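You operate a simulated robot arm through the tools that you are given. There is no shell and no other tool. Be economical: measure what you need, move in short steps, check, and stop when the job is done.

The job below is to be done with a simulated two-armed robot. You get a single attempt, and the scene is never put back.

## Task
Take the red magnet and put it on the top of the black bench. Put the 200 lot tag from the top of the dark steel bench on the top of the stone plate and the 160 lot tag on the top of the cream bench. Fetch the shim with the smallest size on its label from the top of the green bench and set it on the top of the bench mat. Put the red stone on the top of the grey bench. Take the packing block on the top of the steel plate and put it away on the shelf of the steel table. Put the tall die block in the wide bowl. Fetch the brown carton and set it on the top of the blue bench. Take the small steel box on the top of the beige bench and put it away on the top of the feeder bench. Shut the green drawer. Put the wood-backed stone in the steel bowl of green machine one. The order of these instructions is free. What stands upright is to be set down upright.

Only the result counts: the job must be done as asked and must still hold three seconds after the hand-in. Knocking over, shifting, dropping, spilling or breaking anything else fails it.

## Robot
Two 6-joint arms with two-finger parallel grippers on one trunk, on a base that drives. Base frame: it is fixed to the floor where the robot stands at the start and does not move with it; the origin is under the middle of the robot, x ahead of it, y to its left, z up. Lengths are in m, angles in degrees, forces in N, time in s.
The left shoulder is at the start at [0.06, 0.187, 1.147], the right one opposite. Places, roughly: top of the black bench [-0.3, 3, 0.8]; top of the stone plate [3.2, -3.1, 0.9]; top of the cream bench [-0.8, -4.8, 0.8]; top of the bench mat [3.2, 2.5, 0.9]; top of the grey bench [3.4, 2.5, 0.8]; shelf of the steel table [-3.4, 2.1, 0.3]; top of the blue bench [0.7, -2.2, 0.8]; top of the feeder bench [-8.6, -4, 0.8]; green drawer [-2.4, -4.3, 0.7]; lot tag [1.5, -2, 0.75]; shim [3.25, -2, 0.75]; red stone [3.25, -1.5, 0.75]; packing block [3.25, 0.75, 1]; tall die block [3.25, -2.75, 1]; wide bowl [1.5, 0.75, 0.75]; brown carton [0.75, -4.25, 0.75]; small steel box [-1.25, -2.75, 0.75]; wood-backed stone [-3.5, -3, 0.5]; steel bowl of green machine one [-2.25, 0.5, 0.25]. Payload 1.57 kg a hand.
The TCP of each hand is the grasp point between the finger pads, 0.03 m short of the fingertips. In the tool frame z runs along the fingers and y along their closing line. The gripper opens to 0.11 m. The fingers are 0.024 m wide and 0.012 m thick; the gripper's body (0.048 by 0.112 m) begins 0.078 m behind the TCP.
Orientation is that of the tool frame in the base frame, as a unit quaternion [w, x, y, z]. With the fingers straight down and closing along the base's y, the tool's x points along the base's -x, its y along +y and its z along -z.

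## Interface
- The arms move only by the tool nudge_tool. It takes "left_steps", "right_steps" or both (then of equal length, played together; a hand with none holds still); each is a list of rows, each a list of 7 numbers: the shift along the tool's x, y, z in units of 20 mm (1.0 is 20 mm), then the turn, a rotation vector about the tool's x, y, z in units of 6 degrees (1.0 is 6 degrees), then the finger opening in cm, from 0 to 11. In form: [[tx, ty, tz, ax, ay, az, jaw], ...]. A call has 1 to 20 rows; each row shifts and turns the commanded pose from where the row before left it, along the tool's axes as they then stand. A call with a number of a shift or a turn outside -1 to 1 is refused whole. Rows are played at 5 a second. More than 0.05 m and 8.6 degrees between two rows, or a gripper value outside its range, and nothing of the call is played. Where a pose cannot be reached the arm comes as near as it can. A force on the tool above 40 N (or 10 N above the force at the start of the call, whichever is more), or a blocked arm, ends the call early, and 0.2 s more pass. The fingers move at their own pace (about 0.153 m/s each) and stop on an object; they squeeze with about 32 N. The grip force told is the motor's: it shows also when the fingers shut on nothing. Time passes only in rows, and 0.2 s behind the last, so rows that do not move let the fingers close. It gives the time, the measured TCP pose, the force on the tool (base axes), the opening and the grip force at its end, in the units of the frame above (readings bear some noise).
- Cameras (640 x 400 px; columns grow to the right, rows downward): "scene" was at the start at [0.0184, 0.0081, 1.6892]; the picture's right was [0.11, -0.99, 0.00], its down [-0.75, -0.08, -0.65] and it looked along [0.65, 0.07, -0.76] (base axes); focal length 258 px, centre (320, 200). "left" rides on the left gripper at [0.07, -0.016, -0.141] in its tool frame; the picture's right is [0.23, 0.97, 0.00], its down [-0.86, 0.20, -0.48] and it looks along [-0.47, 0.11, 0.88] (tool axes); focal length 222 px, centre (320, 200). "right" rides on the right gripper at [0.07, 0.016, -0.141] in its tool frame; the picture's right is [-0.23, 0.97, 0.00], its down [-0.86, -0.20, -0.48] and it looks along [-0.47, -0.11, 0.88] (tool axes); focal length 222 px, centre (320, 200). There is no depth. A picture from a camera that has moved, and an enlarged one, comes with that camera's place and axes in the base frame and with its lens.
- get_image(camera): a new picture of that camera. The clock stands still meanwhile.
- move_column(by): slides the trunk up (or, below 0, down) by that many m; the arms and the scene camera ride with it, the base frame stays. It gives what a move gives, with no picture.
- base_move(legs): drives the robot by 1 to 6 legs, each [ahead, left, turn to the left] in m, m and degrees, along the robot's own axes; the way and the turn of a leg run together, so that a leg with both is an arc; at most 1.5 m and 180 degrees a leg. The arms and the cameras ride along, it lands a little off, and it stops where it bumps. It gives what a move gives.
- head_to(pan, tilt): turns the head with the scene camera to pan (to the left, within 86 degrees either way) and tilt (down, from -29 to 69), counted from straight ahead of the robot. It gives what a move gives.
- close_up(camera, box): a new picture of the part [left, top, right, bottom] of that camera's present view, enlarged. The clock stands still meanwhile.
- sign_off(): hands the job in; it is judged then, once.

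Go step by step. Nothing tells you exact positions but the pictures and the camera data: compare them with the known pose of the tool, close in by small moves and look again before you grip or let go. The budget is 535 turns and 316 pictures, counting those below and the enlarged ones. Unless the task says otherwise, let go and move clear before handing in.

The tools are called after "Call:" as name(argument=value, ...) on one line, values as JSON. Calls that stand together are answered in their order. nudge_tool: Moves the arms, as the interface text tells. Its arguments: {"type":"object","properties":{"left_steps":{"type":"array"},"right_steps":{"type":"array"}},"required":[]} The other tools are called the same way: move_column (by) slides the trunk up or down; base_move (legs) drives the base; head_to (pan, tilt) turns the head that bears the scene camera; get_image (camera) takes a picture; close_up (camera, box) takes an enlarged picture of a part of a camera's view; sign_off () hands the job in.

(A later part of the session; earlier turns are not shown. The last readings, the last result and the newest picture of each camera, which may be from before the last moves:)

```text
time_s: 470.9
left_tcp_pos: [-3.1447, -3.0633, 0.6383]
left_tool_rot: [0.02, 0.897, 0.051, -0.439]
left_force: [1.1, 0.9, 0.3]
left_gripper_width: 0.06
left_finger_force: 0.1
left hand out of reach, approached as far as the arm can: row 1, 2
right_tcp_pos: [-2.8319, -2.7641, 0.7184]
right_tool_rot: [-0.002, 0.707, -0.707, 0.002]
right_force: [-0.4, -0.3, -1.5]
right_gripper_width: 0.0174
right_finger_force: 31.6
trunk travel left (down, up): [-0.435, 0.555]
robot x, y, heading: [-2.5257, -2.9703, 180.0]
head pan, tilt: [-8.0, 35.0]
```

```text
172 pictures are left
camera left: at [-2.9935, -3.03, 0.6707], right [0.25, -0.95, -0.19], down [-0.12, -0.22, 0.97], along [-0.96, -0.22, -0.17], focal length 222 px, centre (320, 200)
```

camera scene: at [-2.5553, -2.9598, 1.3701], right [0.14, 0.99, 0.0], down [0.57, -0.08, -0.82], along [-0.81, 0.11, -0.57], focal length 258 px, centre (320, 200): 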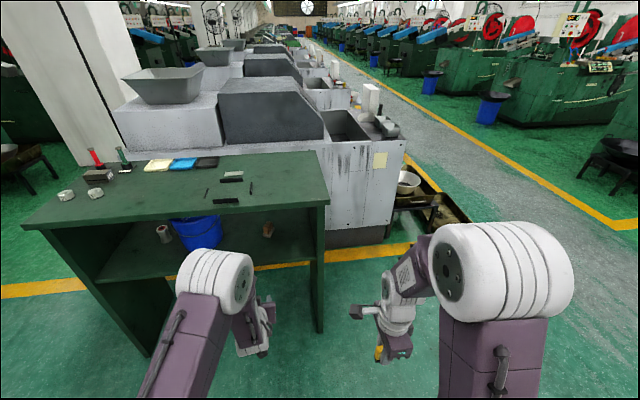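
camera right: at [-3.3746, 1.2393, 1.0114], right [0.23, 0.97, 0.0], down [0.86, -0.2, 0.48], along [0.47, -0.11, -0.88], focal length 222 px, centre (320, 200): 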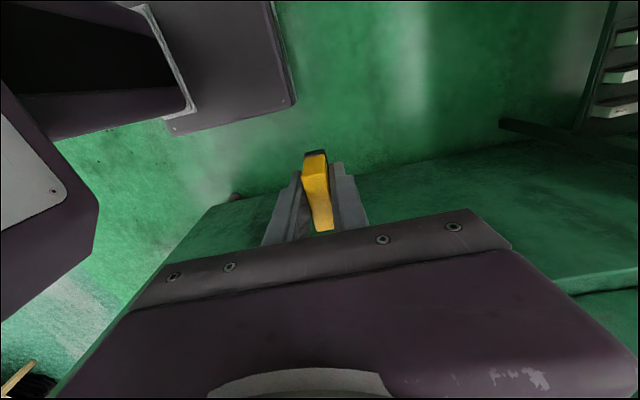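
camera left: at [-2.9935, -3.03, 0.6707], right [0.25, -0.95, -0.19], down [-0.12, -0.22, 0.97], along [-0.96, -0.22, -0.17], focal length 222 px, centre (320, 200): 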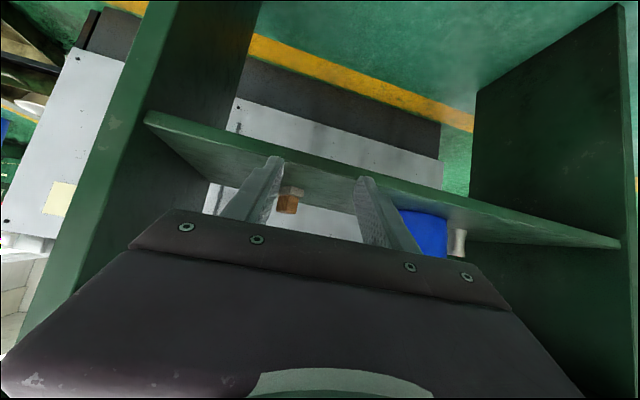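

Level now. Lower slightly and drive the hand in.

Call:
nudge_tool(left_steps=[[0.8, 0.2, 0.62, 0, 0, 0, 6], [0.24, 0.2, 0.18, 0, 0, 0, 6]])

Call:
base_move(legs=[[0.18, 0, 0]])

Call:
get_image(camera="left")

Call:
close_up(camera="scene", box=[120, 130, 440, 330])

```text
time_s: 471.5
left_tcp_pos: [-3.1435, -3.0716, 0.6132]
left_tool_rot: [0.019, 0.897, 0.051, -0.439]
left_force: [0.2, 0.3, 0.1]
left_gripper_width: 0.0601
left_finger_force: 0.0
right_tcp_pos: [-2.8326, -2.7645, 0.7166]
right_tool_rot: [-0.001, 0.708, -0.707, 0.001]
right_force: [0.3, 0.4, -1.1]
right_gripper_width: 0.0172
right_finger_force: 31.7
trunk travel left (down, up): [-0.435, 0.555]
robot x, y, heading: [-2.5281, -2.9711, 180.0]
head pan, tilt: [-8.0, 35.0]
```

```text
time_s: 473.0
left_tcp_pos: [-3.325, -3.07, 0.6121]
left_tool_rot: [0.021, 0.897, 0.053, -0.439]
left_force: [-0.3, -0.3, 0.0]
left_gripper_width: 0.06
left_finger_force: 0.1
right_tcp_pos: [-3.0131, -2.7652, 0.7157]
right_tool_rot: [-0.001, 0.708, -0.706, 0.001]
right_force: [-1.2, -0.5, -2.6]
right_gripper_width: 0.0173
right_finger_force: 32.0
trunk travel left (down, up): [-0.435, 0.555]
robot x, y, heading: [-2.7088, -2.972, -180.0]
head pan, tilt: [-8.0, 35.0]
```

```text
171 pictures are left
camera left: at [-3.173, -3.0383, 0.6438], right [0.25, -0.95, -0.19], down [-0.12, -0.22, 0.97], along [-0.96, -0.22, -0.17], focal length 222 px, centre (320, 200)
```

left: 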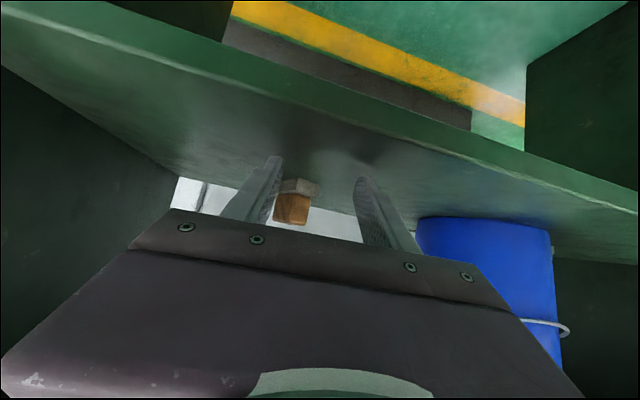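

```text
2.00 times, centred on (280, 230) of scene
camera zoom: at [-2.7365, -2.96, 1.3701], right [0.14, 0.99, 0.0], down [0.57, -0.08, -0.82], along [-0.81, 0.11, -0.57], focal length 516 px, centre (400, 140)
```

zoom: 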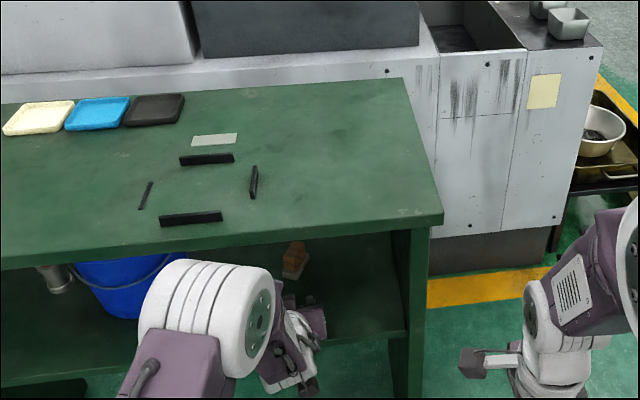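

The elbow is close to the desk edge, so I'll extend the arm rather than drive. Advance in small steps.

Call:
nudge_tool(left_steps=[[-0.63, 0, 0.776, 0, 0, 0, 6.5], [-0.63, 0, 0.776, 0, 0, 0, 6.5], [-0.63, 0, 0.776, 0, 0, 0, 6.5]])

Call:
get_image(camera="left")

Call:
close_up(camera="scene", box=[120, 130, 440, 330])

```text
time_s: 473.8
left_tcp_pos: [-3.3842, -3.0776, 0.6121]
left_tool_rot: [0.021, 0.897, 0.052, -0.439]
left_force: [-0.2, -0.9, -0.2]
left_gripper_width: 0.0652
left_finger_force: 0.0
right_tcp_pos: [-3.0126, -2.7654, 0.7176]
right_tool_rot: [-0.001, 0.709, -0.706, 0.001]
right_force: [0.6, 0.1, -1.5]
right_gripper_width: 0.0173
right_finger_force: 32.4
trunk travel left (down, up): [-0.435, 0.555]
robot x, y, heading: [-2.7094, -2.9746, -179.9]
head pan, tilt: [-8.0, 35.0]
```

```text
169 pictures are left
camera left: at [-3.2324, -3.0453, 0.6457], right [0.25, -0.95, -0.19], down [-0.12, -0.22, 0.97], along [-0.96, -0.22, -0.17], focal length 222 px, centre (320, 200)
```

left: 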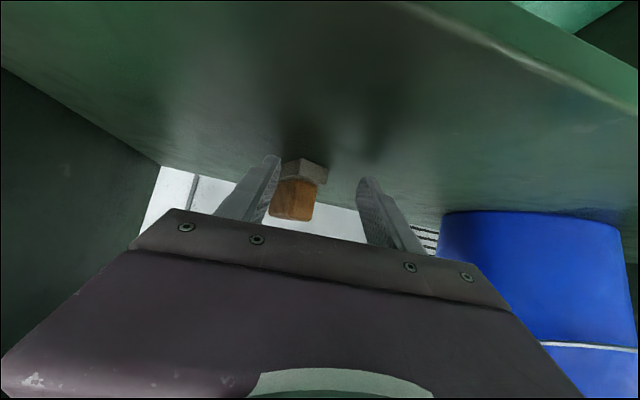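

```text
2.00 times, centred on (280, 230) of scene
camera zoom: at [-2.7355, -2.9601, 1.3701], right [0.14, 0.99, 0.0], down [0.57, -0.08, -0.82], along [-0.81, 0.11, -0.57], focal length 516 px, centre (400, 140)
```

zoom: 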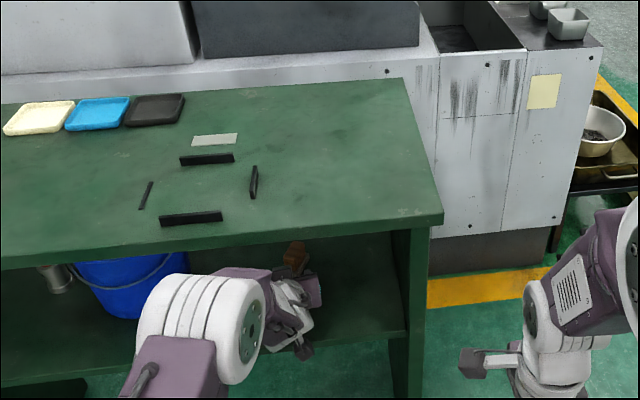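

Call:
nudge_tool(left_steps=[[-0.63, -0.4, 0.776, 0, 0, 0, 6.5], [-0.63, -0.3, 0.776, 0, 0, 0, 6.5]])

Call:
get_image(camera="left")

```text
time_s: 474.4
left_tcp_pos: [-3.4245, -3.0679, 0.6144]
left_tool_rot: [0.021, 0.896, 0.053, -0.44]
left_force: [0.1, 0.5, 0.9]
left_gripper_width: 0.0651
left_finger_force: 0.1
right_tcp_pos: [-3.0124, -2.7659, 0.7178]
right_tool_rot: [-0.002, 0.708, -0.706, 0.002]
right_force: [-0.4, 0.2, -1.3]
right_gripper_width: 0.0172
right_finger_force: 32.6
trunk travel left (down, up): [-0.435, 0.555]
robot x, y, heading: [-2.7102, -2.9695, -180.0]
head pan, tilt: [-8.0, 35.0]
```

```text
167 pictures are left
camera left: at [-3.2732, -3.0352, 0.6468], right [0.25, -0.95, -0.19], down [-0.12, -0.22, 0.97], along [-0.96, -0.22, -0.17], focal length 222 px, centre (320, 200)
```

left: 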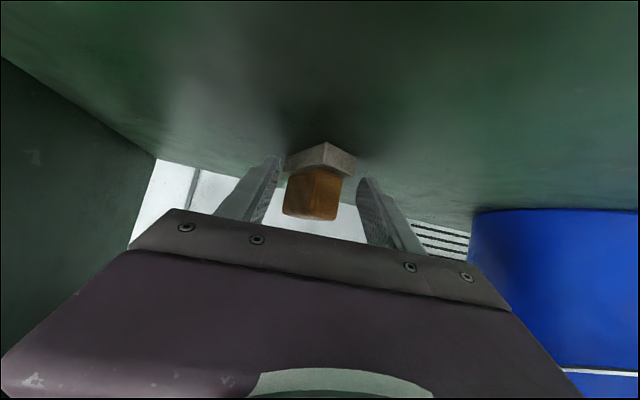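

Call:
close_up(camera="left", box=[240, 110, 400, 240])

Call:
close_up(camera="scene", box=[240, 180, 320, 240])

```text
3.08 times, centred on (320, 175) of left
camera zoom: at [-3.2732, -3.0352, 0.6468], right [0.25, -0.95, -0.19], down [-0.12, -0.22, 0.97], along [-0.96, -0.22, -0.17], focal length 684 px, centre (320, 277)
```

zoom: 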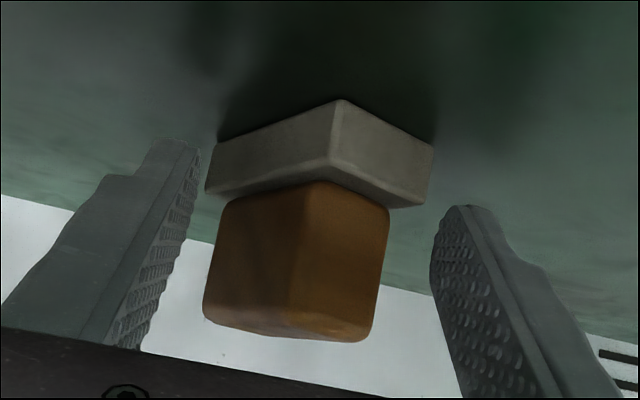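

```text
6.67 times, centred on (280, 210) of scene
camera zoom: at [-2.7353, -2.96, 1.3701], right [0.14, 0.99, 0.0], down [0.57, -0.08, -0.82], along [-0.81, 0.11, -0.57], focal length 1722 px, centre (587, 133)
```

zoom: 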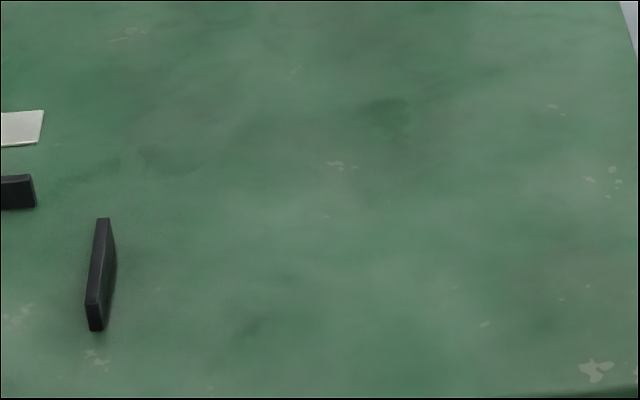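

The stone is yawed about 25°. Back off a little and rotate the hand ~31° about vertical to match.

Call:
nudge_tool(left_steps=[[0.63, 0, -0.776, 0, 0, 0, 6.5], [0.63, 0, -0.776, 0, 0, 0, 6.5], [0, 0, 0, 0.816, 0.01, 0.632, 6.5], [0, 0, 0, 0.816, 0.01, 0.632, 6.5], [0, 0, 0, 0.816, 0.01, 0.632, 6.5], [0, 0, 0, 0.816, 0.01, 0.632, 6.5], [0, 0, 0, 0.816, 0.01, 0.632, 6.5]])

Call:
get_image(camera="left")

Call:
close_up(camera="scene", box=[120, 130, 440, 330])

```text
time_s: 476.0
left_tcp_pos: [-3.3858, -3.0635, 0.615]
left_tool_rot: [-0.015, 0.898, -0.021, -0.439]
left_force: [0.4, 0.1, 0.2]
left_gripper_width: 0.0649
left_finger_force: 0.0
left hand out of reach, approached as far as the arm can: row 4, 5, 6, 7
right_tcp_pos: [-3.0115, -2.7637, 0.7179]
right_tool_rot: [-0.001, 0.708, -0.706, 0.002]
right_force: [0.5, -0.3, -1.1]
right_gripper_width: 0.0176
right_finger_force: 31.8
trunk travel left (down, up): [-0.435, 0.555]
robot x, y, heading: [-2.7106, -2.9736, -180.1]
head pan, tilt: [-8.0, 35.0]
```

```text
164 pictures are left
camera left: at [-3.2299, -3.0557, 0.6459], right [0.09, -0.98, -0.19], down [-0.16, -0.2, 0.97], along [-0.98, -0.06, -0.17], focal length 222 px, centre (320, 200)
```

left: 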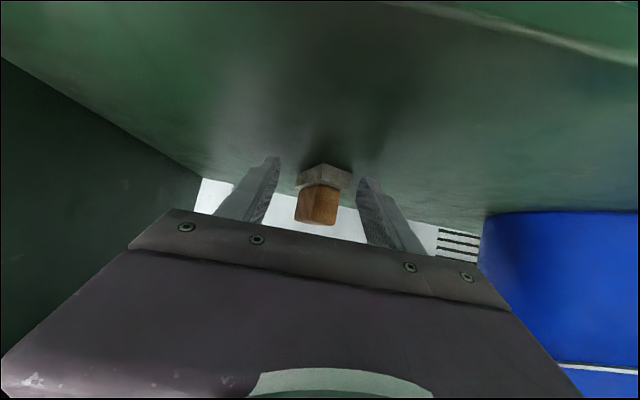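

```text
2.00 times, centred on (280, 230) of scene
camera zoom: at [-2.7352, -2.96, 1.3701], right [0.14, 0.99, 0.0], down [0.57, -0.08, -0.82], along [-0.81, 0.11, -0.57], focal length 516 px, centre (400, 140)
```

zoom: 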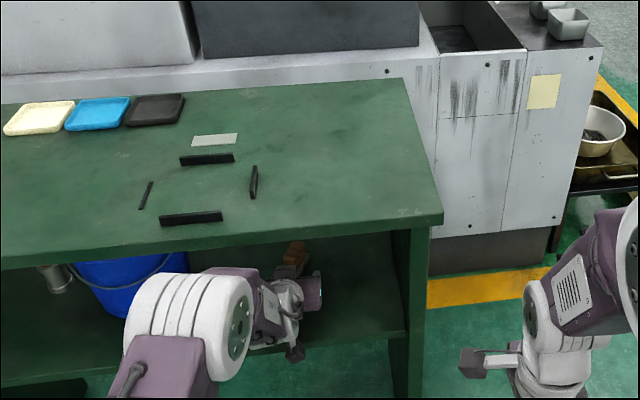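

Wrist yaw is limited, so I'll turn the base ~21° instead: back out, turn, shift, re-approach.

Call:
base_move(legs=[[-0.35, 0, 0], [0, 0, -21.5], [-0.109, 0.415, 0], [0.26, 0, 0]])

Call:
get_image(camera="left")

Call:
get_image(camera="scene")

```text
time_s: 483.1
left_tcp_pos: [-3.315, -3.135, 0.6136]
left_tool_rot: [-0.098, 0.878, -0.19, -0.429]
left_force: [-0.5, 0.1, 0.5]
left_gripper_width: 0.0651
left_finger_force: 0.0
right_tcp_pos: [-2.8592, -2.9961, 0.7169]
right_tool_rot: [0.0, -0.561, 0.828, 0.0]
right_force: [0.1, 1.2, -0.8]
right_gripper_width: 0.017
right_finger_force: 31.8
trunk travel left (down, up): [-0.435, 0.555]
robot x, y, heading: [-2.6551, -3.3009, 157.9]
head pan, tilt: [-8.0, 35.0]
```

```text
162 pictures are left
camera left: at [-3.1688, -3.1852, 0.6454], right [-0.28, -0.94, -0.19], down [-0.22, -0.13, 0.97], along [-0.93, 0.31, -0.17], focal length 222 px, centre (320, 200)
```

left: 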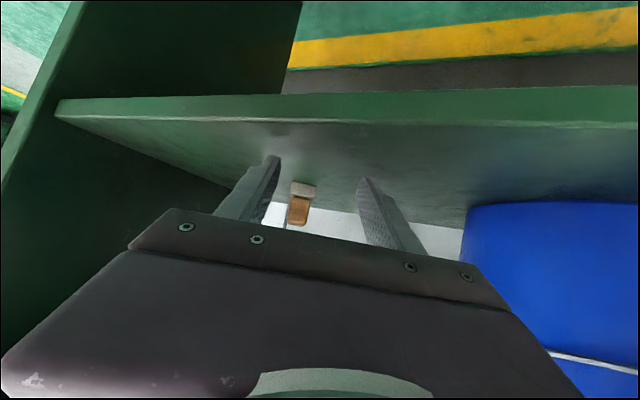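

```text
161 pictures are left
camera scene: at [-2.6744, -3.2794, 1.3701], right [0.5, 0.87, 0.0], down [0.5, -0.29, -0.82], along [-0.71, 0.41, -0.57], focal length 258 px, centre (320, 200)
```

scene: 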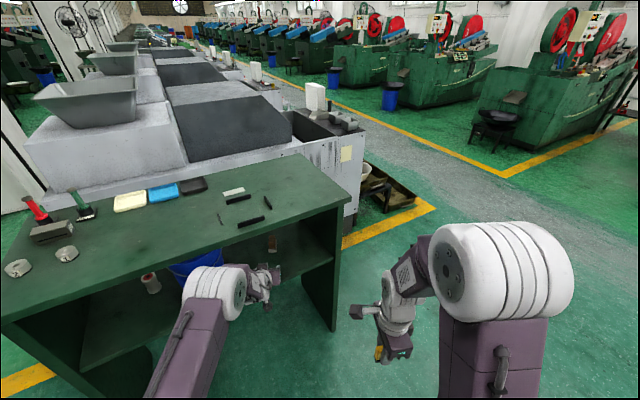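

Aligned now. Shift right slightly, extend a bit and drive in.

Call:
nudge_tool(left_steps=[[-0.63, -0.2, 0.776, 0, 0, 0, 6.5], [-0.63, -0.2, 0.776, 0, 0, 0, 6.5]])

Call:
base_move(legs=[[0.07, 0, 0]])

Call:
get_image(camera="left")

Call:
get_image(camera="scene")

```text
time_s: 483.7
left_tcp_pos: [-3.3472, -3.1115, 0.6145]
left_tool_rot: [-0.098, 0.878, -0.19, -0.428]
left_force: [-0.7, 0.0, 0.2]
left_gripper_width: 0.065
left_finger_force: 0.0
right_tcp_pos: [-2.8584, -2.9959, 0.7158]
right_tool_rot: [0.001, -0.561, 0.828, -0.002]
right_force: [-0.2, 0.6, -0.8]
right_gripper_width: 0.0172
right_finger_force: 32.3
trunk travel left (down, up): [-0.435, 0.555]
robot x, y, heading: [-2.6525, -3.3023, 158.3]
head pan, tilt: [-8.0, 35.0]
```

```text
time_s: 484.7
left_tcp_pos: [-3.4131, -3.0842, 0.6127]
left_tool_rot: [-0.097, 0.878, -0.189, -0.428]
left_force: [-0.7, 0.0, -0.3]
left_gripper_width: 0.0653
left_finger_force: 0.1
right_tcp_pos: [-2.9232, -2.9705, 0.7162]
right_tool_rot: [0.002, -0.561, 0.828, -0.002]
right_force: [-0.5, 0.6, -1.4]
right_gripper_width: 0.0174
right_finger_force: 32.0
trunk travel left (down, up): [-0.435, 0.555]
robot x, y, heading: [-2.7185, -3.2759, 158.4]
head pan, tilt: [-8.0, 35.0]
```

```text
160 pictures are left
camera left: at [-3.2666, -3.1351, 0.6453], right [-0.28, -0.94, -0.19], down [-0.22, -0.13, 0.97], along [-0.93, 0.31, -0.17], focal length 222 px, centre (320, 200)
```

left: 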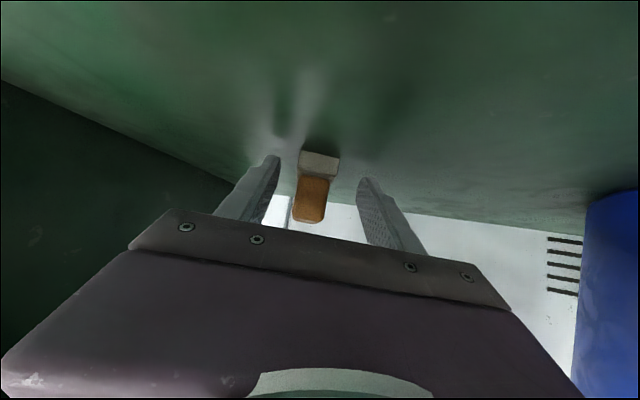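

```text
159 pictures are left
camera scene: at [-2.7399, -3.2533, 1.37], right [0.5, 0.87, 0.0], down [0.5, -0.29, -0.82], along [-0.71, 0.41, -0.57], focal length 258 px, centre (320, 200)
```

scene: 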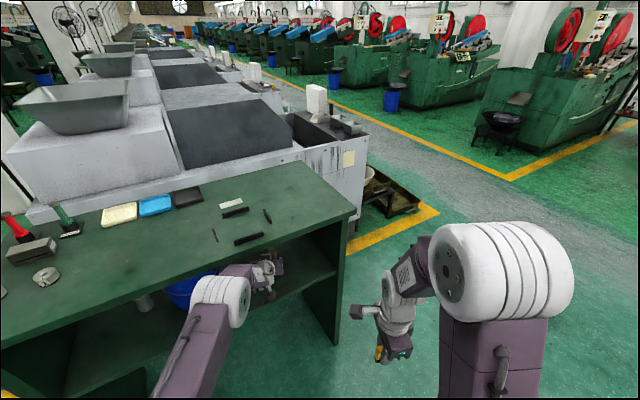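

Centered. Advance 0.045 and check.

Call:
nudge_tool(left_steps=[[-0.63, 0, 0.776, 0, 0, 0, 6.5], [-0.63, 0, 0.776, 0, 0, 0, 6.5], [-0.1, 0, 0.12, 0, 0, 0, 6.5]])

Call:
close_up(camera="left", box=[220, 110, 420, 250])

```text
time_s: 485.5
left_tcp_pos: [-3.4456, -3.0756, 0.6136]
left_tool_rot: [-0.087, 0.879, -0.185, -0.431]
left_force: [-0.9, -0.5, 0.2]
left_gripper_width: 0.065
left_finger_force: 0.1
left hand out of reach, approached as far as the arm can: row 2, 3
right_tcp_pos: [-2.9232, -2.9702, 0.717]
right_tool_rot: [0.001, -0.561, 0.828, -0.002]
right_force: [0.1, 0.4, -2.3]
right_gripper_width: 0.0173
right_finger_force: 32.3
trunk travel left (down, up): [-0.435, 0.555]
robot x, y, heading: [-2.7215, -3.2767, 158.1]
head pan, tilt: [-8.0, 35.0]
```

```text
2.86 times, centred on (320, 180) of left
camera zoom: at [-3.2977, -3.1234, 0.646], right [-0.26, -0.95, -0.17], down [-0.21, -0.12, 0.97], along [-0.94, 0.29, -0.17], focal length 635 px, centre (320, 257)
```

zoom: 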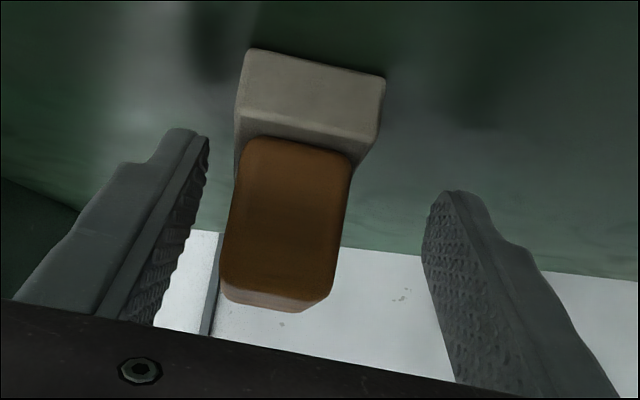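

Call:
nudge_tool(left_steps=[[0, -0.3, 0, 0, 0, 0, 6.5]])

Call:
base_move(legs=[[0.025, 0, 0]])

Call:
close_up(camera="left", box=[220, 110, 420, 250])

```text
time_s: 485.9
left_tcp_pos: [-3.4498, -3.0736, 0.6152]
left_tool_rot: [-0.085, 0.879, -0.183, -0.432]
left_force: [-0.2, 0.7, 0.2]
left_gripper_width: 0.065
left_finger_force: 0.1
left hand out of reach, approached as far as the arm can: row 1
right_tcp_pos: [-2.923, -2.9698, 0.717]
right_tool_rot: [0.001, -0.562, 0.827, -0.001]
right_force: [0.4, -1.1, -0.4]
right_gripper_width: 0.0174
right_finger_force: 32.3
trunk travel left (down, up): [-0.435, 0.555]
robot x, y, heading: [-2.7221, -3.2763, 158.3]
head pan, tilt: [-8.0, 35.0]
```

```text
time_s: 486.7
left_tcp_pos: [-3.4727, -3.0634, 0.6132]
left_tool_rot: [-0.086, 0.879, -0.184, -0.432]
left_force: [-1.3, -0.3, 0.3]
left_gripper_width: 0.0647
left_finger_force: 0.1
right_tcp_pos: [-2.9479, -2.9612, 0.718]
right_tool_rot: [0.002, -0.561, 0.828, -0.002]
right_force: [-1.1, 0.6, -1.7]
right_gripper_width: 0.0173
right_finger_force: 31.9
trunk travel left (down, up): [-0.435, 0.555]
robot x, y, heading: [-2.7437, -3.2675, 158.2]
head pan, tilt: [-8.0, 35.0]
```

```text
2.86 times, centred on (320, 180) of left
camera zoom: at [-3.3242, -3.1105, 0.6455], right [-0.26, -0.95, -0.17], down [-0.21, -0.12, 0.97], along [-0.94, 0.29, -0.17], focal length 635 px, centre (320, 257)
```

zoom: 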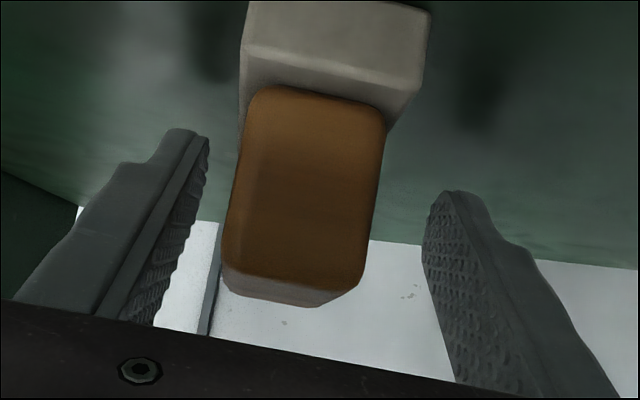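

Fingers straddle the wood. Close and lift 2 cm with the trunk.

Call:
nudge_tool(left_steps=[[0, 0, 0, 0, 0, 0, 1], [0, 0, 0, 0, 0, 0, 1], [0, 0, 0, 0, 0, 0, 1], [0, 0, 0, 0, 0, 0, 1]])

Call:
move_column(by=0.02)

Call:
get_image(camera="left")

```text
time_s: 487.7
left_tcp_pos: [-3.4715, -3.0643, 0.6141]
left_tool_rot: [-0.087, 0.878, -0.185, -0.433]
left_force: [-0.4, -0.2, 1.6]
left_gripper_width: 0.0256
left_finger_force: 31.5
right_tcp_pos: [-2.946, -2.9602, 0.7174]
right_tool_rot: [0.001, -0.561, 0.828, -0.002]
right_force: [-0.4, 0.1, -0.7]
right_gripper_width: 0.0171
right_finger_force: 31.9
trunk travel left (down, up): [-0.435, 0.555]
robot x, y, heading: [-2.7413, -3.2641, 158.3]
head pan, tilt: [-8.0, 35.0]
```

```text
time_s: 488.4
left_tcp_pos: [-3.4654, -3.0663, 0.6153]
left_tool_rot: [-0.083, 0.884, -0.186, -0.421]
left_force: [-10.9, 2.2, 27.0]
left_gripper_width: 0.026
left_finger_force: 32.2
right_tcp_pos: [-2.948, -2.9613, 0.7345]
right_tool_rot: [0.003, -0.562, 0.827, -0.002]
right_force: [-0.3, -0.1, -1.2]
right_gripper_width: 0.0172
right_finger_force: 31.5
trunk travel left (down, up): [-0.455, 0.535]
robot x, y, heading: [-2.7418, -3.2669, 158.3]
head pan, tilt: [-8.0, 35.0]
```

```text
156 pictures are left
camera left: at [-3.3187, -3.113, 0.65], right [-0.26, -0.95, -0.17], down [-0.23, -0.11, 0.97], along [-0.94, 0.29, -0.19], focal length 222 px, centre (320, 200)
```

left: 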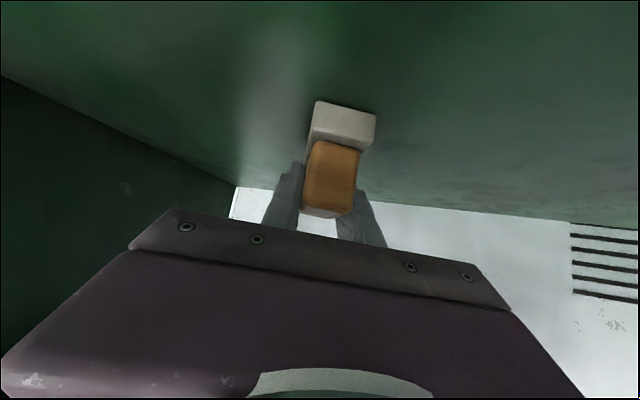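

The wrist touches the desk underside. Lower back and slide the stone out a little before lifting.

Call:
move_column(by=-0.02)

Call:
base_move(legs=[[-0.08, 0, 0]])

Call:
move_column(by=0.012)

Call:
get_image(camera="left")

```text
time_s: 489.1
left_tcp_pos: [-3.4753, -3.0651, 0.6181]
left_tool_rot: [-0.086, 0.878, -0.182, -0.434]
left_force: [0.3, 0.0, -2.0]
left_gripper_width: 0.0256
left_finger_force: 32.3
right_tcp_pos: [-2.9473, -2.9611, 0.7176]
right_tool_rot: [0.001, -0.561, 0.828, -0.001]
right_force: [0.5, 0.1, -1.8]
right_gripper_width: 0.0175
right_finger_force: 32.2
trunk travel left (down, up): [-0.435, 0.555]
robot x, y, heading: [-2.7413, -3.2695, 158.1]
head pan, tilt: [-8.0, 35.0]
```

```text
time_s: 490.1
left_tcp_pos: [-3.398, -3.0947, 0.6147]
left_tool_rot: [-0.086, 0.878, -0.184, -0.433]
left_force: [-0.1, -0.1, -1.6]
left_gripper_width: 0.0256
left_finger_force: 31.8
right_tcp_pos: [-2.8722, -2.9911, 0.717]
right_tool_rot: [0.0, -0.561, 0.828, -0.001]
right_force: [-0.5, -0.1, -1.0]
right_gripper_width: 0.0174
right_finger_force: 31.9
trunk travel left (down, up): [-0.435, 0.555]
robot x, y, heading: [-2.6716, -3.2922, 158.1]
head pan, tilt: [-8.0, 35.0]
```

```text
time_s: 490.7
left_tcp_pos: [-3.3987, -3.0941, 0.6253]
left_tool_rot: [-0.085, 0.879, -0.183, -0.432]
left_force: [-0.4, 0.4, -2.1]
left_gripper_width: 0.0258
left_finger_force: 32.3
right_tcp_pos: [-2.8729, -2.9897, 0.729]
right_tool_rot: [0.0, -0.561, 0.828, -0.003]
right_force: [-0.1, -0.6, -0.8]
right_gripper_width: 0.0171
right_finger_force: 32.6
trunk travel left (down, up): [-0.447, 0.543]
robot x, y, heading: [-2.6672, -3.2953, 158.2]
head pan, tilt: [-8.0, 35.0]
```

```text
155 pictures are left
camera left: at [-3.2502, -3.1404, 0.6575], right [-0.26, -0.95, -0.17], down [-0.21, -0.12, 0.97], along [-0.94, 0.29, -0.17], focal length 222 px, centre (320, 200)
```

left: 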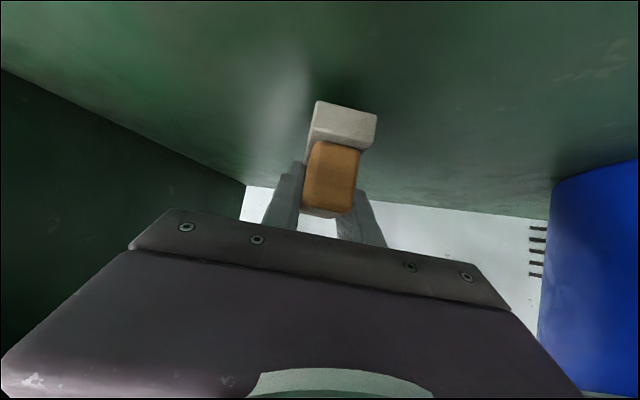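

Stone lifted. Back out, raise above the desk, and set it on the free front-right part of the desk top to regrip it.

Call:
base_move(legs=[[-0.3, 0, 0], [0, -0.15, 0]])

Call:
move_column(by=0.33)

Call:
get_image(camera="left")

Call:
get_image(camera="scene")

```text
time_s: 493.7
left_tcp_pos: [-3.064, -3.065, 0.6251]
left_tool_rot: [-0.085, 0.879, -0.184, -0.432]
left_force: [-0.1, -0.5, -2.1]
left_gripper_width: 0.0257
left_finger_force: 32.1
right_tcp_pos: [-2.5385, -2.9614, 0.7282]
right_tool_rot: [0.001, -0.561, 0.828, -0.001]
right_force: [-0.4, 0.1, -1.9]
right_gripper_width: 0.0172
right_finger_force: 31.8
trunk travel left (down, up): [-0.447, 0.543]
robot x, y, heading: [-2.3372, -3.2721, 158.2]
head pan, tilt: [-8.0, 35.0]
```

```text
time_s: 497.0
left_tcp_pos: [-3.0638, -3.0657, 0.956]
left_tool_rot: [-0.086, 0.878, -0.184, -0.433]
left_force: [0.1, -0.1, -1.2]
left_gripper_width: 0.0259
left_finger_force: 31.9
right_tcp_pos: [-2.5391, -2.9623, 1.0582]
right_tool_rot: [0.001, -0.561, 0.828, -0.001]
right_force: [0.3, -0.4, -1.6]
right_gripper_width: 0.0174
right_finger_force: 32.3
trunk travel left (down, up): [-0.777, 0.213]
robot x, y, heading: [-2.3329, -3.265, 158.0]
head pan, tilt: [-8.0, 35.0]
```

```text
154 pictures are left
camera left: at [-2.916, -3.1122, 0.9877], right [-0.26, -0.95, -0.17], down [-0.21, -0.12, 0.97], along [-0.94, 0.29, -0.17], focal length 222 px, centre (320, 200)
```

left: 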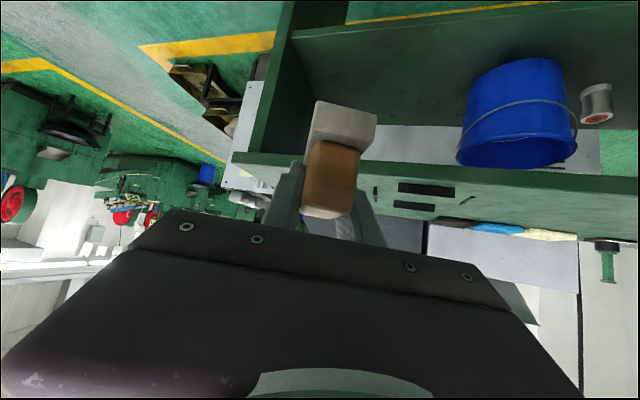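

```text
153 pictures are left
camera scene: at [-2.3541, -3.2457, 1.712], right [0.5, 0.87, 0.0], down [0.5, -0.29, -0.82], along [-0.71, 0.41, -0.57], focal length 258 px, centre (320, 200)
```

scene: 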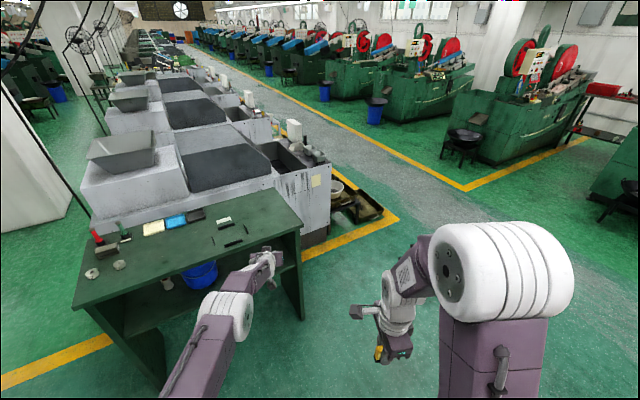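

Call:
base_move(legs=[[0.3, 0, 0]])

Call:
get_image(camera="left")

Call:
move_column(by=-0.035)

```text
time_s: 499.0
left_tcp_pos: [-3.3439, -2.955, 0.956]
left_tool_rot: [-0.085, 0.878, -0.183, -0.433]
left_force: [0.1, 0.1, -2.1]
left_gripper_width: 0.0257
left_finger_force: 31.8
right_tcp_pos: [-2.8181, -2.8514, 1.0579]
right_tool_rot: [0.0, -0.561, 0.828, -0.001]
right_force: [0.1, 0.1, -1.2]
right_gripper_width: 0.0175
right_finger_force: 31.8
trunk travel left (down, up): [-0.777, 0.213]
robot x, y, heading: [-2.6117, -3.1537, 158.2]
head pan, tilt: [-8.0, 35.0]
```

```text
152 pictures are left
camera left: at [-3.1952, -3.0008, 0.9885], right [-0.26, -0.95, -0.17], down [-0.21, -0.12, 0.97], along [-0.94, 0.29, -0.17], focal length 222 px, centre (320, 200)
```

left: 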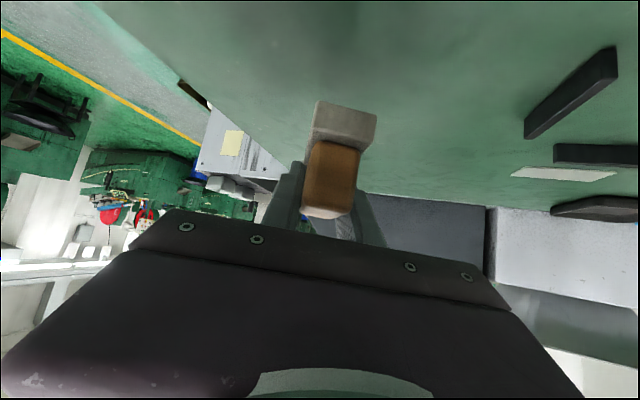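

```text
time_s: 499.8
left_tcp_pos: [-3.3454, -2.9533, 0.9203]
left_tool_rot: [-0.086, 0.879, -0.183, -0.433]
left_force: [-0.9, 0.0, -1.6]
left_gripper_width: 0.0255
left_finger_force: 32.6
right_tcp_pos: [-2.8188, -2.8513, 1.0233]
right_tool_rot: [0.001, -0.561, 0.828, -0.002]
right_force: [-0.5, 0.6, -0.8]
right_gripper_width: 0.0173
right_finger_force: 32.1
trunk travel left (down, up): [-0.742, 0.248]
robot x, y, heading: [-2.6135, -3.1534, 158.3]
head pan, tilt: [-8.0, 35.0]
```

Call:
move_column(by=-0.01)

Call:
move_column(by=-0.005)

Call:
get_image(camera="left")

```text
time_s: 500.4
left_tcp_pos: [-3.3447, -2.9538, 0.9151]
left_tool_rot: [-0.086, 0.878, -0.182, -0.434]
left_force: [-2.6, 0.6, 12.6]
left_gripper_width: 0.0257
left_finger_force: 32.4
right_tcp_pos: [-2.8189, -2.8512, 1.014]
right_tool_rot: [0.0, -0.561, 0.828, -0.002]
right_force: [-0.4, 0.8, -0.9]
right_gripper_width: 0.0173
right_finger_force: 32.1
trunk travel left (down, up): [-0.732, 0.258]
robot x, y, heading: [-2.6072, -3.1526, 158.0]
head pan, tilt: [-8.0, 35.0]
```

```text
time_s: 500.9
left_tcp_pos: [-3.3447, -2.9542, 0.9137]
left_tool_rot: [-0.087, 0.876, -0.183, -0.437]
left_force: [-9.3, 1.1, 31.1]
left_gripper_width: 0.0254
left_finger_force: 31.9
right_tcp_pos: [-2.8167, -2.8517, 1.0096]
right_tool_rot: [0.0, -0.561, 0.828, -0.001]
right_force: [0.3, 1.2, -0.9]
right_gripper_width: 0.0173
right_finger_force: 32.1
trunk travel left (down, up): [-0.727, 0.263]
robot x, y, heading: [-2.614, -3.1553, 158.2]
head pan, tilt: [-8.0, 35.0]
```

```text
151 pictures are left
camera left: at [-3.1955, -3.0005, 0.9437], right [-0.26, -0.95, -0.17], down [-0.2, -0.12, 0.97], along [-0.94, 0.29, -0.16], focal length 222 px, centre (320, 200)
```

left: 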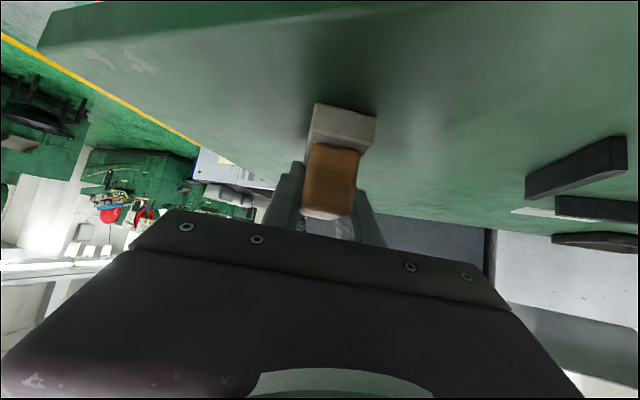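

Placed. Ease up, open, withdraw, and reduce the tilt to ~28° for the regrip.

Call:
move_column(by=0.008)

Call:
nudge_tool(left_steps=[[0, 0, 0, 0, 0, 0, 6.5], [0, 0, 0, 0, 0, 0, 6.5], [0, 0, 0, 0, 0, 0, 6.5]])

Call:
base_move(legs=[[-0.14, 0, 0]])

Call:
move_column(by=0.09)

Call:
nudge_tool(left_steps=[[0, 0, 0, 0, 1, 0, 6.5], [0, 0, 0, 0, 1, 0, 6.5], [0, 0, 0, 0, 1, 0, 6.5], [0, 0, 0, 0, 1, 0, 6.5]])

Call:
get_image(camera="left")

```text
time_s: 501.5
left_tcp_pos: [-3.3424, -2.9542, 0.9138]
left_tool_rot: [-0.086, 0.878, -0.184, -0.433]
left_force: [-5.4, 2.2, 12.7]
left_gripper_width: 0.0258
left_finger_force: 31.9
right_tcp_pos: [-2.8178, -2.8509, 1.0176]
right_tool_rot: [0.001, -0.561, 0.828, -0.001]
right_force: [-0.3, 0.5, -0.8]
right_gripper_width: 0.0174
right_finger_force: 31.6
trunk travel left (down, up): [-0.735, 0.255]
robot x, y, heading: [-2.6121, -3.1567, 158.2]
head pan, tilt: [-8.0, 35.0]
```

```text
time_s: 502.3
left_tcp_pos: [-3.3441, -2.9548, 0.9136]
left_tool_rot: [-0.085, 0.879, -0.184, -0.431]
left_force: [-0.1, -0.4, 0.4]
left_gripper_width: 0.0649
left_finger_force: 0.1
right_tcp_pos: [-2.8187, -2.85, 1.0166]
right_tool_rot: [0.001, -0.562, 0.827, -0.002]
right_force: [-0.1, 0.5, -1.6]
right_gripper_width: 0.0173
right_finger_force: 31.8
trunk travel left (down, up): [-0.735, 0.255]
robot x, y, heading: [-2.6163, -3.1596, 157.9]
head pan, tilt: [-8.0, 35.0]
```

```text
time_s: 503.6
left_tcp_pos: [-3.2139, -3.0055, 0.9129]
left_tool_rot: [-0.086, 0.879, -0.184, -0.432]
left_force: [0.1, 0.0, -0.4]
left_gripper_width: 0.0648
left_finger_force: 0.0
right_tcp_pos: [-2.6893, -2.9017, 1.0164]
right_tool_rot: [0.001, -0.561, 0.828, -0.002]
right_force: [0.4, -0.1, -1.3]
right_gripper_width: 0.0171
right_finger_force: 32.2
trunk travel left (down, up): [-0.735, 0.255]
robot x, y, heading: [-2.4822, -3.2101, 158.2]
head pan, tilt: [-8.0, 35.0]
```

```text
time_s: 504.9
left_tcp_pos: [-3.2139, -3.0054, 1.0047]
left_tool_rot: [-0.086, 0.879, -0.183, -0.432]
left_force: [0.2, -0.4, 0.3]
left_gripper_width: 0.0651
left_finger_force: 0.1
right_tcp_pos: [-2.688, -2.9019, 1.1059]
right_tool_rot: [0.001, -0.561, 0.828, -0.001]
right_force: [0.5, 0.4, -1.4]
right_gripper_width: 0.0175
right_finger_force: 32.1
trunk travel left (down, up): [-0.825, 0.165]
robot x, y, heading: [-2.4836, -3.2095, 158.0]
head pan, tilt: [-8.0, 35.0]
```

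```text
time_s: 505.9
left_tcp_pos: [-3.1715, -3.0307, 1.0137]
left_tool_rot: [-0.037, 0.939, -0.182, -0.291]
left_force: [0.7, 1.0, -1.1]
left_gripper_width: 0.0648
left_finger_force: 0.1
left hand out of reach, approached as far as the arm can: row 1, 2, 4
right_tcp_pos: [-2.6876, -2.903, 1.107]
right_tool_rot: [0.001, -0.561, 0.828, 0.0]
right_force: [0.1, 0.5, -1.7]
right_gripper_width: 0.0173
right_finger_force: 32.0
trunk travel left (down, up): [-0.825, 0.165]
robot x, y, heading: [-2.4834, -3.2098, 158.1]
head pan, tilt: [-8.0, 35.0]
```

```text
150 pictures are left
camera left: at [-3.0368, -3.0621, 1.0927], right [-0.18, -0.98, -0.09], down [-0.47, 0.0, 0.88], along [-0.86, 0.2, -0.46], focal length 222 px, centre (320, 200)
```

left: 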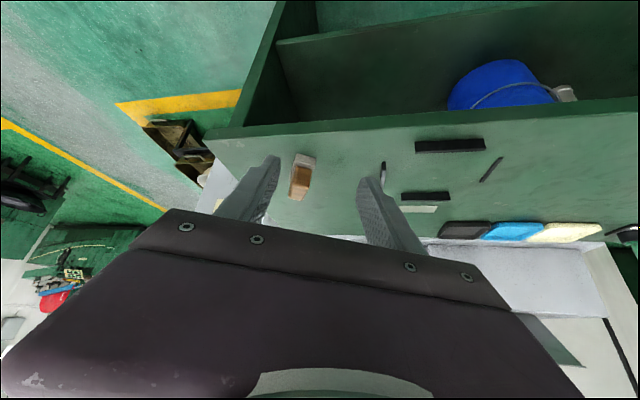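

Use base and trunk for the re-approach: forward 0.1, down 0.1, check.

Call:
base_move(legs=[[0.09, -0.01, 0]])

Call:
move_column(by=-0.098)

Call:
get_image(camera="left")

```text
time_s: 507.0
left_tcp_pos: [-3.2487, -2.9887, 1.0167]
left_tool_rot: [-0.036, 0.938, -0.18, -0.292]
left_force: [0.2, -0.5, 0.1]
left_gripper_width: 0.0648
left_finger_force: 0.0
right_tcp_pos: [-2.7657, -2.861, 1.1086]
right_tool_rot: [0.001, -0.561, 0.828, 0.0]
right_force: [0.2, 0.4, -1.2]
right_gripper_width: 0.0172
right_finger_force: 32.1
trunk travel left (down, up): [-0.825, 0.165]
robot x, y, heading: [-2.5663, -3.1651, 158.5]
head pan, tilt: [-8.0, 35.0]
```

```text
time_s: 508.3
left_tcp_pos: [-3.2519, -2.9872, 0.916]
left_tool_rot: [-0.036, 0.939, -0.181, -0.291]
left_force: [0.1, 0.5, 0.3]
left_gripper_width: 0.0652
left_finger_force: 0.2
right_tcp_pos: [-2.768, -2.8619, 1.0097]
right_tool_rot: [0.001, -0.562, 0.827, -0.002]
right_force: [0.2, 0.5, -0.7]
right_gripper_width: 0.0172
right_finger_force: 32.2
trunk travel left (down, up): [-0.727, 0.263]
robot x, y, heading: [-2.563, -3.1686, 158.1]
head pan, tilt: [-8.0, 35.0]
```

```text
149 pictures are left
camera left: at [-3.1173, -3.0191, 0.9944], right [-0.18, -0.98, -0.09], down [-0.47, 0.0, 0.88], along [-0.86, 0.2, -0.46], focal length 222 px, centre (320, 200)
```

left: 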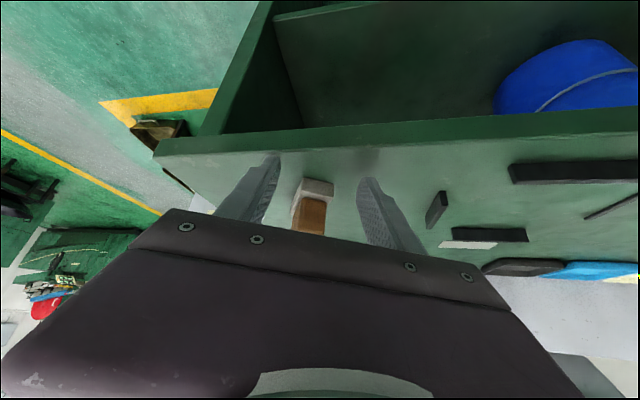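

Call:
base_move(legs=[[0.085, 0.005, 0]])

Call:
close_up(camera="left", box=[220, 110, 420, 250])

```text
time_s: 509.4
left_tcp_pos: [-3.3302, -2.9599, 0.9173]
left_tool_rot: [-0.036, 0.939, -0.18, -0.291]
left_force: [-0.9, 0.4, -0.7]
left_gripper_width: 0.0649
left_finger_force: 0.1
right_tcp_pos: [-2.8465, -2.8328, 1.0089]
right_tool_rot: [0.001, -0.561, 0.828, -0.002]
right_force: [-0.3, -0.2, -1.1]
right_gripper_width: 0.0171
right_finger_force: 32.5
trunk travel left (down, up): [-0.727, 0.263]
robot x, y, heading: [-2.6406, -3.1341, 158.2]
head pan, tilt: [-8.0, 35.0]
```

```text
2.86 times, centred on (320, 180) of left
camera zoom: at [-3.1961, -2.9922, 0.9948], right [-0.18, -0.98, -0.09], down [-0.47, 0.0, 0.88], along [-0.86, 0.2, -0.46], focal length 635 px, centre (320, 257)
```

zoom: 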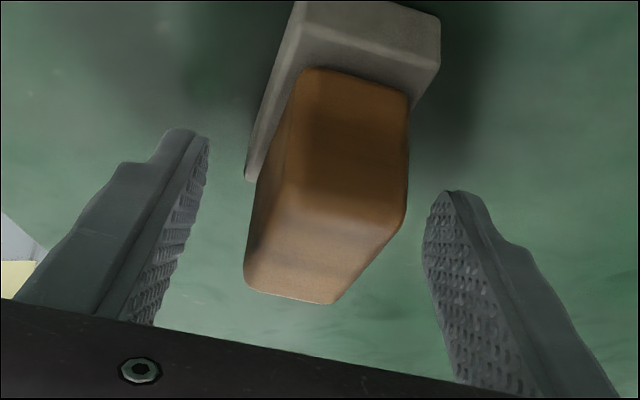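

Call:
nudge_tool(left_steps=[[0, 0, 0, 0, 0, 0, 1], [0, 0, 0, 0, 0, 0, 1], [0, 0, 0, 0, 0, 0, 1], [0, 0, 0, 0, 0, 0, 1]])

Call:
move_column(by=0.1)

Call:
get_image(camera="left")

```text
time_s: 510.4
left_tcp_pos: [-3.3316, -2.9601, 0.9165]
left_tool_rot: [-0.036, 0.939, -0.181, -0.291]
left_force: [0.1, -0.5, -0.2]
left_gripper_width: 0.0316
left_finger_force: 31.6
right_tcp_pos: [-2.8472, -2.8332, 1.009]
right_tool_rot: [0.001, -0.561, 0.828, 0.0]
right_force: [-0.1, 0.0, -1.5]
right_gripper_width: 0.0174
right_finger_force: 32.6
trunk travel left (down, up): [-0.727, 0.263]
robot x, y, heading: [-2.6433, -3.1396, 158.3]
head pan, tilt: [-8.0, 35.0]
```

```text
time_s: 511.7
left_tcp_pos: [-3.3313, -2.9603, 1.0148]
left_tool_rot: [-0.036, 0.939, -0.181, -0.291]
left_force: [-0.4, -0.3, -2.3]
left_gripper_width: 0.0312
left_finger_force: 32.1
right_tcp_pos: [-2.848, -2.8323, 1.1094]
right_tool_rot: [0.001, -0.56, 0.828, -0.001]
right_force: [-0.6, -0.3, -1.5]
right_gripper_width: 0.0172
right_finger_force: 32.1
trunk travel left (down, up): [-0.827, 0.163]
robot x, y, heading: [-2.6429, -3.1402, 158.2]
head pan, tilt: [-8.0, 35.0]
```

```text
147 pictures are left
camera left: at [-3.1969, -2.992, 1.0942], right [-0.18, -0.98, -0.09], down [-0.47, 0.0, 0.88], along [-0.86, 0.2, -0.46], focal length 222 px, centre (320, 200)
```

left: 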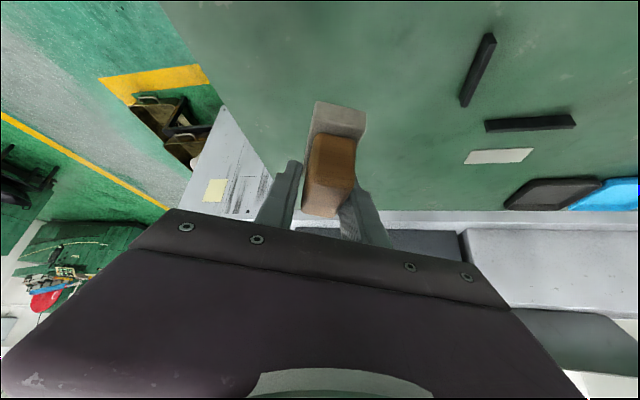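

Stone held upright at ~34° tilt. Drive to green machine one's bowl.

Call:
base_move(legs=[[-0.4, 0, 0], [0, 0, -68.2], [0, 0.1, 0], [1.5, 0, 0], [1.2, 0, 0]])

Call:
head_to(pan=0, tilt=45)

Call:
get_image(camera="scene")

```text
time_s: 530.7
left_tcp_pos: [-2.4967, 0.1244, 1.0171]
left_tool_rot: [-0.191, 0.682, -0.67, -0.223]
left_force: [0.3, -0.4, -0.9]
left_gripper_width: 0.0311
left_finger_force: 32.1
right_tcp_pos: [-2.1923, -0.2735, 1.1081]
right_tool_rot: [-0.001, -0.009, 1.0, -0.001]
right_force: [-0.3, -0.3, -1.5]
right_gripper_width: 0.0174
right_finger_force: 32.2
trunk travel left (down, up): [-0.827, 0.163]
robot x, y, heading: [-2.3916, -0.5804, 91.2]
head pan, tilt: [-8.0, 35.0]
```

```text
time_s: 531.4
left_tcp_pos: [-2.4974, 0.1241, 1.0162]
left_tool_rot: [-0.191, 0.681, -0.671, -0.223]
left_force: [0.0, -0.5, -1.7]
left_gripper_width: 0.0311
left_finger_force: 31.8
right_tcp_pos: [-2.192, -0.2731, 1.1088]
right_tool_rot: [0.0, -0.008, 1.0, -0.001]
right_force: [0.6, 0.1, -0.7]
right_gripper_width: 0.0172
right_finger_force: 31.8
trunk travel left (down, up): [-0.827, 0.163]
robot x, y, heading: [-2.3947, -0.5814, 90.9]
head pan, tilt: [0.0, 45.0]
```

```text
146 pictures are left
camera scene: at [-2.3935, -0.5583, 1.7473], right [1.0, 0.02, 0.0], down [0.01, -0.71, -0.71], along [-0.01, 0.71, -0.71], focal length 258 px, centre (320, 200)
```

scene: 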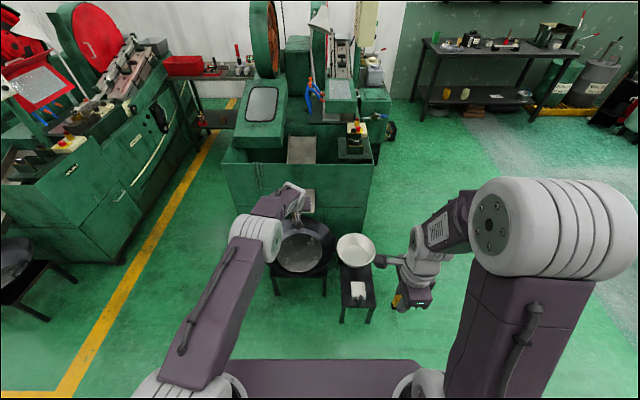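

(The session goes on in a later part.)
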